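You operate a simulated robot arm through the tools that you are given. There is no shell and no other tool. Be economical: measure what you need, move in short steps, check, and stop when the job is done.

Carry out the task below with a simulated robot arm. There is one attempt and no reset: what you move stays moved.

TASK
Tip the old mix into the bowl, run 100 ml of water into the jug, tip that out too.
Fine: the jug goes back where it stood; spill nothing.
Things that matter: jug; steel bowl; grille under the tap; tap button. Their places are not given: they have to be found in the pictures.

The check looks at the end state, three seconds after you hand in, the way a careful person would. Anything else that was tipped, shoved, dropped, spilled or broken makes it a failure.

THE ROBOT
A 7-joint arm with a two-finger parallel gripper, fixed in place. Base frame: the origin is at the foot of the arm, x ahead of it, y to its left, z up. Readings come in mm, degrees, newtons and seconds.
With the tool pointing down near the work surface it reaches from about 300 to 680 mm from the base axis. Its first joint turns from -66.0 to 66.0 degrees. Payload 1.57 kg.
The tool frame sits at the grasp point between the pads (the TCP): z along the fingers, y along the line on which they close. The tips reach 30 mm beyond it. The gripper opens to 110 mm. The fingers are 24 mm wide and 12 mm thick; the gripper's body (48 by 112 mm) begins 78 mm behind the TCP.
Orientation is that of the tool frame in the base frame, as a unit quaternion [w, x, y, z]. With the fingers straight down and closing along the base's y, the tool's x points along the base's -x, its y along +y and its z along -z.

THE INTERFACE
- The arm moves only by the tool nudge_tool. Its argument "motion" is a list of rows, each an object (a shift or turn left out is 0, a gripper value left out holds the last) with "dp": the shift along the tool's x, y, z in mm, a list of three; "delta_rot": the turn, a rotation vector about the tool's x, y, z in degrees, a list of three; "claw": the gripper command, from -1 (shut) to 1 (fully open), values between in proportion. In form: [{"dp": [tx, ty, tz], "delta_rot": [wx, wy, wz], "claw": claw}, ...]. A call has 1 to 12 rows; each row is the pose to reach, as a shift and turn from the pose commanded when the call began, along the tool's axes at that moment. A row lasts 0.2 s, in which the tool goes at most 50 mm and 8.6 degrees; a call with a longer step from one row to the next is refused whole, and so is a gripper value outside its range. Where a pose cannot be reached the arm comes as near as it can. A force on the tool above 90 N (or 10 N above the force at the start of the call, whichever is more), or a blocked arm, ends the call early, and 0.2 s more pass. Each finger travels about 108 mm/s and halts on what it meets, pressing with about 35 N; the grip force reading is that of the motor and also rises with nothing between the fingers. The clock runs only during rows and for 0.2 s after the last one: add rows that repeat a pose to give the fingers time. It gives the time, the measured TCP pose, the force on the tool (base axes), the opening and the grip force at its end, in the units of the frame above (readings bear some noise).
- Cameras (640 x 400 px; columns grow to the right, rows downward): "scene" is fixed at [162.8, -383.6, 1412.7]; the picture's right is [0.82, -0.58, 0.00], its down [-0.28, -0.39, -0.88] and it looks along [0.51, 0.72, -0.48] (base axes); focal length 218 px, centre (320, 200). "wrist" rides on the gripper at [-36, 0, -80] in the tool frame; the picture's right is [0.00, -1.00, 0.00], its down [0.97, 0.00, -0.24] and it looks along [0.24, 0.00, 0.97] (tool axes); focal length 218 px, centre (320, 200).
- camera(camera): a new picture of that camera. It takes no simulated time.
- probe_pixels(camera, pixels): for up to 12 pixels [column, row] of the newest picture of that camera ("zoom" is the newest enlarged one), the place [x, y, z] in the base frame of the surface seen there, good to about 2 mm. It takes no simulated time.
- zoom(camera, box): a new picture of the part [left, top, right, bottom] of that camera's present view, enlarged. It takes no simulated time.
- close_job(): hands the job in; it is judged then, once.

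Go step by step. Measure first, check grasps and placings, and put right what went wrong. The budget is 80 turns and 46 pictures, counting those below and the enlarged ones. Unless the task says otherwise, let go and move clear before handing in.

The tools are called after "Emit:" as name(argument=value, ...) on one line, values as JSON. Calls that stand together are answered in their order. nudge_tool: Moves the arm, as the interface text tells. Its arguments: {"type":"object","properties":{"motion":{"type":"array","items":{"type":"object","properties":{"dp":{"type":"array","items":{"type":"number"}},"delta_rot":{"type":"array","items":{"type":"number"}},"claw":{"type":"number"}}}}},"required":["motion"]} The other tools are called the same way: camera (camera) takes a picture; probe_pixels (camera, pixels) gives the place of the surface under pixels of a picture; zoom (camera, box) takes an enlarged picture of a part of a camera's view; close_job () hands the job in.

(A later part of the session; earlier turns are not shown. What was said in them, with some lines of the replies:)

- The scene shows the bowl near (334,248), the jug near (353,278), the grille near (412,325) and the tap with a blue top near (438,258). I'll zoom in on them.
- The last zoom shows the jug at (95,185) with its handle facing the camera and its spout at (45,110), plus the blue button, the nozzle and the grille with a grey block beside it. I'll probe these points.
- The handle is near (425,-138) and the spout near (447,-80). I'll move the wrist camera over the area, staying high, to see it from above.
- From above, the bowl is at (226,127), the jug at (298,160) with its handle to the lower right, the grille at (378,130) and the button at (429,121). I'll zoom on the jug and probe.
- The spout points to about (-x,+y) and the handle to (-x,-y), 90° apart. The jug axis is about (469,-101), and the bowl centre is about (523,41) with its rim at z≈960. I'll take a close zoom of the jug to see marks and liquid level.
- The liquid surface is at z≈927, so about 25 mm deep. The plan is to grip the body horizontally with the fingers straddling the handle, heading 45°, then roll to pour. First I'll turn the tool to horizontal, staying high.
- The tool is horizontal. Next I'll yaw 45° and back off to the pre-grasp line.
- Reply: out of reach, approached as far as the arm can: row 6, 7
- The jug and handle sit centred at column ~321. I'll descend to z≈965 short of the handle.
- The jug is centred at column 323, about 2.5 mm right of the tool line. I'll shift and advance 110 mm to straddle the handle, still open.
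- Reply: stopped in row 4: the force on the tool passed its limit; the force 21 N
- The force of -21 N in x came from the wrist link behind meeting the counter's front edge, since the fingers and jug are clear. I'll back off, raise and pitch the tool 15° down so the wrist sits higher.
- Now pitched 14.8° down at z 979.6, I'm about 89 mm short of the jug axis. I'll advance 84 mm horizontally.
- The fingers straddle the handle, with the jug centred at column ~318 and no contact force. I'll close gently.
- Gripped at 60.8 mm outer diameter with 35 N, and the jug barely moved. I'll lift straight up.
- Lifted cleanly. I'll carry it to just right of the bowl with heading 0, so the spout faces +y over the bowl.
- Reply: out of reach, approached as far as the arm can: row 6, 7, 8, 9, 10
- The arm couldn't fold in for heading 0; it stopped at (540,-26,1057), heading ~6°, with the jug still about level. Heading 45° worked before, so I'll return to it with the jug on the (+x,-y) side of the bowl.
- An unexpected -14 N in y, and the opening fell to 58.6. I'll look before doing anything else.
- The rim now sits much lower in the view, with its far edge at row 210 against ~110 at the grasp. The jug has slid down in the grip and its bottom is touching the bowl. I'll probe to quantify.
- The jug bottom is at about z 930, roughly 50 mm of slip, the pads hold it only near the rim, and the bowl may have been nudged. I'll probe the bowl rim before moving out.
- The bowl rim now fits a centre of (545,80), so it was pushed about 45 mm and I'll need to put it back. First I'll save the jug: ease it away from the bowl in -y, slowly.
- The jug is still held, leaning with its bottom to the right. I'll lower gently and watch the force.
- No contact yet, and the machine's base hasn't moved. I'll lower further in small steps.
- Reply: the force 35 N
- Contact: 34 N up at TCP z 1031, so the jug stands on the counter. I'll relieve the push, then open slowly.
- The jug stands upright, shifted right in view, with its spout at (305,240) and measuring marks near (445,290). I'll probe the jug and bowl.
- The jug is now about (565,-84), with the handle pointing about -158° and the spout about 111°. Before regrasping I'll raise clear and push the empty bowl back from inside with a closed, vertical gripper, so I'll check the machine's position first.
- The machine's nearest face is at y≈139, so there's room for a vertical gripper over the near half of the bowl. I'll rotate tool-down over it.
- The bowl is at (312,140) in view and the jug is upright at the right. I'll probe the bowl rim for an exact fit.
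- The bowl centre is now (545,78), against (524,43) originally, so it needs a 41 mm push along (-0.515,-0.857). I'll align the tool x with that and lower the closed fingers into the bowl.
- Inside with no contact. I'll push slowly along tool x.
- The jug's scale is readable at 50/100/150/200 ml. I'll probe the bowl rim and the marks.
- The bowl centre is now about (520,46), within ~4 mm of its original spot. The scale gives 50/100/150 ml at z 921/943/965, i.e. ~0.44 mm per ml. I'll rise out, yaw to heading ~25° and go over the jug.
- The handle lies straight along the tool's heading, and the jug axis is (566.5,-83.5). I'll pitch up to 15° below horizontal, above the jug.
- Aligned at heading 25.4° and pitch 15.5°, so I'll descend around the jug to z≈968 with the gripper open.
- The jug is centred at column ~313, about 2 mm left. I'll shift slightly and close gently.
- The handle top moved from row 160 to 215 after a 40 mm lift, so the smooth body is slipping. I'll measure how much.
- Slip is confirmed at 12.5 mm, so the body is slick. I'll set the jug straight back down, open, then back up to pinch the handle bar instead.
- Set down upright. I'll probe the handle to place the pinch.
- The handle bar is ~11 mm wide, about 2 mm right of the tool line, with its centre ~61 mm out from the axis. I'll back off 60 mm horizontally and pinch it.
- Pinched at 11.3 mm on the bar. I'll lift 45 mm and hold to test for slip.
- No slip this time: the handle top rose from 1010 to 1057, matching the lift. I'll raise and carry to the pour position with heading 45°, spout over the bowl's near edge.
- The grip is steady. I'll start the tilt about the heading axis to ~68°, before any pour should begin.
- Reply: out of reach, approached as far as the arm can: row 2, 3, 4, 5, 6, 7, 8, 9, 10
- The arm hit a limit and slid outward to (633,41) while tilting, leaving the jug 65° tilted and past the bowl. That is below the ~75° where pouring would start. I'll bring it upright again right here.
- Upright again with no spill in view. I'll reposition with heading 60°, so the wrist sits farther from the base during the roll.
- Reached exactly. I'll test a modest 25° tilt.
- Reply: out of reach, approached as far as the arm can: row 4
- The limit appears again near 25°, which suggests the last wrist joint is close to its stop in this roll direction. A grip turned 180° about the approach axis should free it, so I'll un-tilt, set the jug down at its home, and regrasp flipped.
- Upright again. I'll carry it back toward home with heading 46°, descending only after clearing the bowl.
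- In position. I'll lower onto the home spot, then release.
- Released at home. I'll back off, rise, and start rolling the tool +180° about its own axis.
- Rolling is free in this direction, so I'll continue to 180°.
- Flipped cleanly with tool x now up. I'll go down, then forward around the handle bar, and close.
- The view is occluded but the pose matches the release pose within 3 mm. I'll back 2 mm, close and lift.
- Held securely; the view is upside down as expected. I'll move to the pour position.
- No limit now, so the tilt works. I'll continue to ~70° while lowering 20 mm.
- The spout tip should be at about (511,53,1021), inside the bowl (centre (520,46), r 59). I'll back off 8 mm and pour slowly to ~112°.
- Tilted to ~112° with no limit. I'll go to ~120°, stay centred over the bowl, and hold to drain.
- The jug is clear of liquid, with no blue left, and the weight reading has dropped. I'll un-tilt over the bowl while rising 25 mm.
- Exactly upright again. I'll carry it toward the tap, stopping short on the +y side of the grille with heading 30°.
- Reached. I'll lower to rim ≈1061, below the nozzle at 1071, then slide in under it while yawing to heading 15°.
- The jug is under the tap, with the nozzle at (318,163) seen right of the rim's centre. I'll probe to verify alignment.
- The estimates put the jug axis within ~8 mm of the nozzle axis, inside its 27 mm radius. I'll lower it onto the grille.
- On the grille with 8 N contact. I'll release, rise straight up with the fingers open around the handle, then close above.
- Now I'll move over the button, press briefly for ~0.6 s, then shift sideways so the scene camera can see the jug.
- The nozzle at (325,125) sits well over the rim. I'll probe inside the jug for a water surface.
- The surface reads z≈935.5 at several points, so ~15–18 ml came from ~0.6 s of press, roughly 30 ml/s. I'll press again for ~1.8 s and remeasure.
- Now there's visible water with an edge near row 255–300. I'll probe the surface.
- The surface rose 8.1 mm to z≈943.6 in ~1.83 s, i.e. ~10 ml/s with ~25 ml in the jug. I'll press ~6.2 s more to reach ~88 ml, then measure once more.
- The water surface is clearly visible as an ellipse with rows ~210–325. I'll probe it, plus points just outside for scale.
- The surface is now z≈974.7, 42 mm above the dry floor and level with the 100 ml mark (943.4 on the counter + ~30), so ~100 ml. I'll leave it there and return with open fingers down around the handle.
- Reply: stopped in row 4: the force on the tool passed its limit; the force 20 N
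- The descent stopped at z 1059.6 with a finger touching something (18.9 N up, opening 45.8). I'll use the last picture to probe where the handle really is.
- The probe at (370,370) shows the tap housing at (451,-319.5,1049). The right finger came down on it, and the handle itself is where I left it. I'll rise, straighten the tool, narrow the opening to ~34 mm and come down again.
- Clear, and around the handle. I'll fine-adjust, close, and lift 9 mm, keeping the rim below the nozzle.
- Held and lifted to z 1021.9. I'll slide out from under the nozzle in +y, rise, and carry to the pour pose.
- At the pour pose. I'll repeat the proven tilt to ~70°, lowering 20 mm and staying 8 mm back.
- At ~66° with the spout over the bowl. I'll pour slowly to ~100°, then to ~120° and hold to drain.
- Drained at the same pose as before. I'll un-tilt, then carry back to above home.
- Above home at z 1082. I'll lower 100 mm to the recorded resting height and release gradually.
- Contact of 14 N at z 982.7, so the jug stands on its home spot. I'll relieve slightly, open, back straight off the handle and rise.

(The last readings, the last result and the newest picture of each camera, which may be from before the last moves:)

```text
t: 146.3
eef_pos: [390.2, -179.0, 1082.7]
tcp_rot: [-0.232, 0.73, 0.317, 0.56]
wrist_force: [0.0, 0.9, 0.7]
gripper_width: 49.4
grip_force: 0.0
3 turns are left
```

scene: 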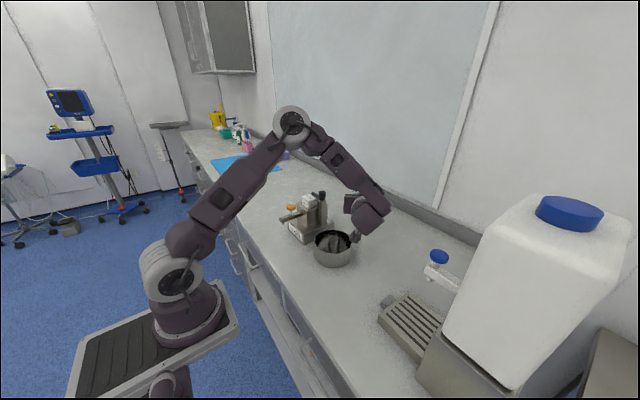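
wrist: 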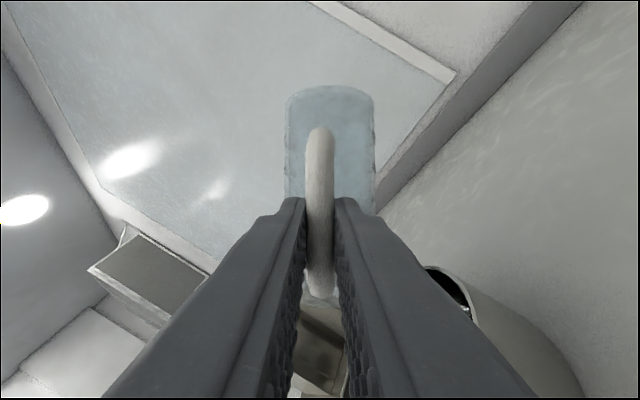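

The jug is released at home with no contact force on the way out, and the gripper is clear. Handing in.

Emit:
close_job()

```text
The job is handed in.
```

I tipped the old mix into the bowl, ran about 100 ml of water into the jug, tipped that in too, and set the jug back at its home spot. I had no pictures left after the fill, so the second pour and the final placing rest on arm readings alone.

- **Bowl was shoved:** on the first carry the jug slid down in the grip and pushed the empty bowl about 45 mm, possibly against the machine beside it. I pushed the bowl back to within about 5 mm of where it started. The machine's base showed no movement in the scene view afterwards.
- **Water amount:** I read the level against the jug's 100 ml mark, so it could be off by about 5 ml.
- **Jug position:** it stands within a few mm of its start, judged from the arm's recorded pose.
- **Spills:** I saw none in any picture, the last of which was taken just before the second pour.
- **Tap housing:** a finger came down on it once at about 19 N while I was reaching for the jug again. I saw no sign that it moved.
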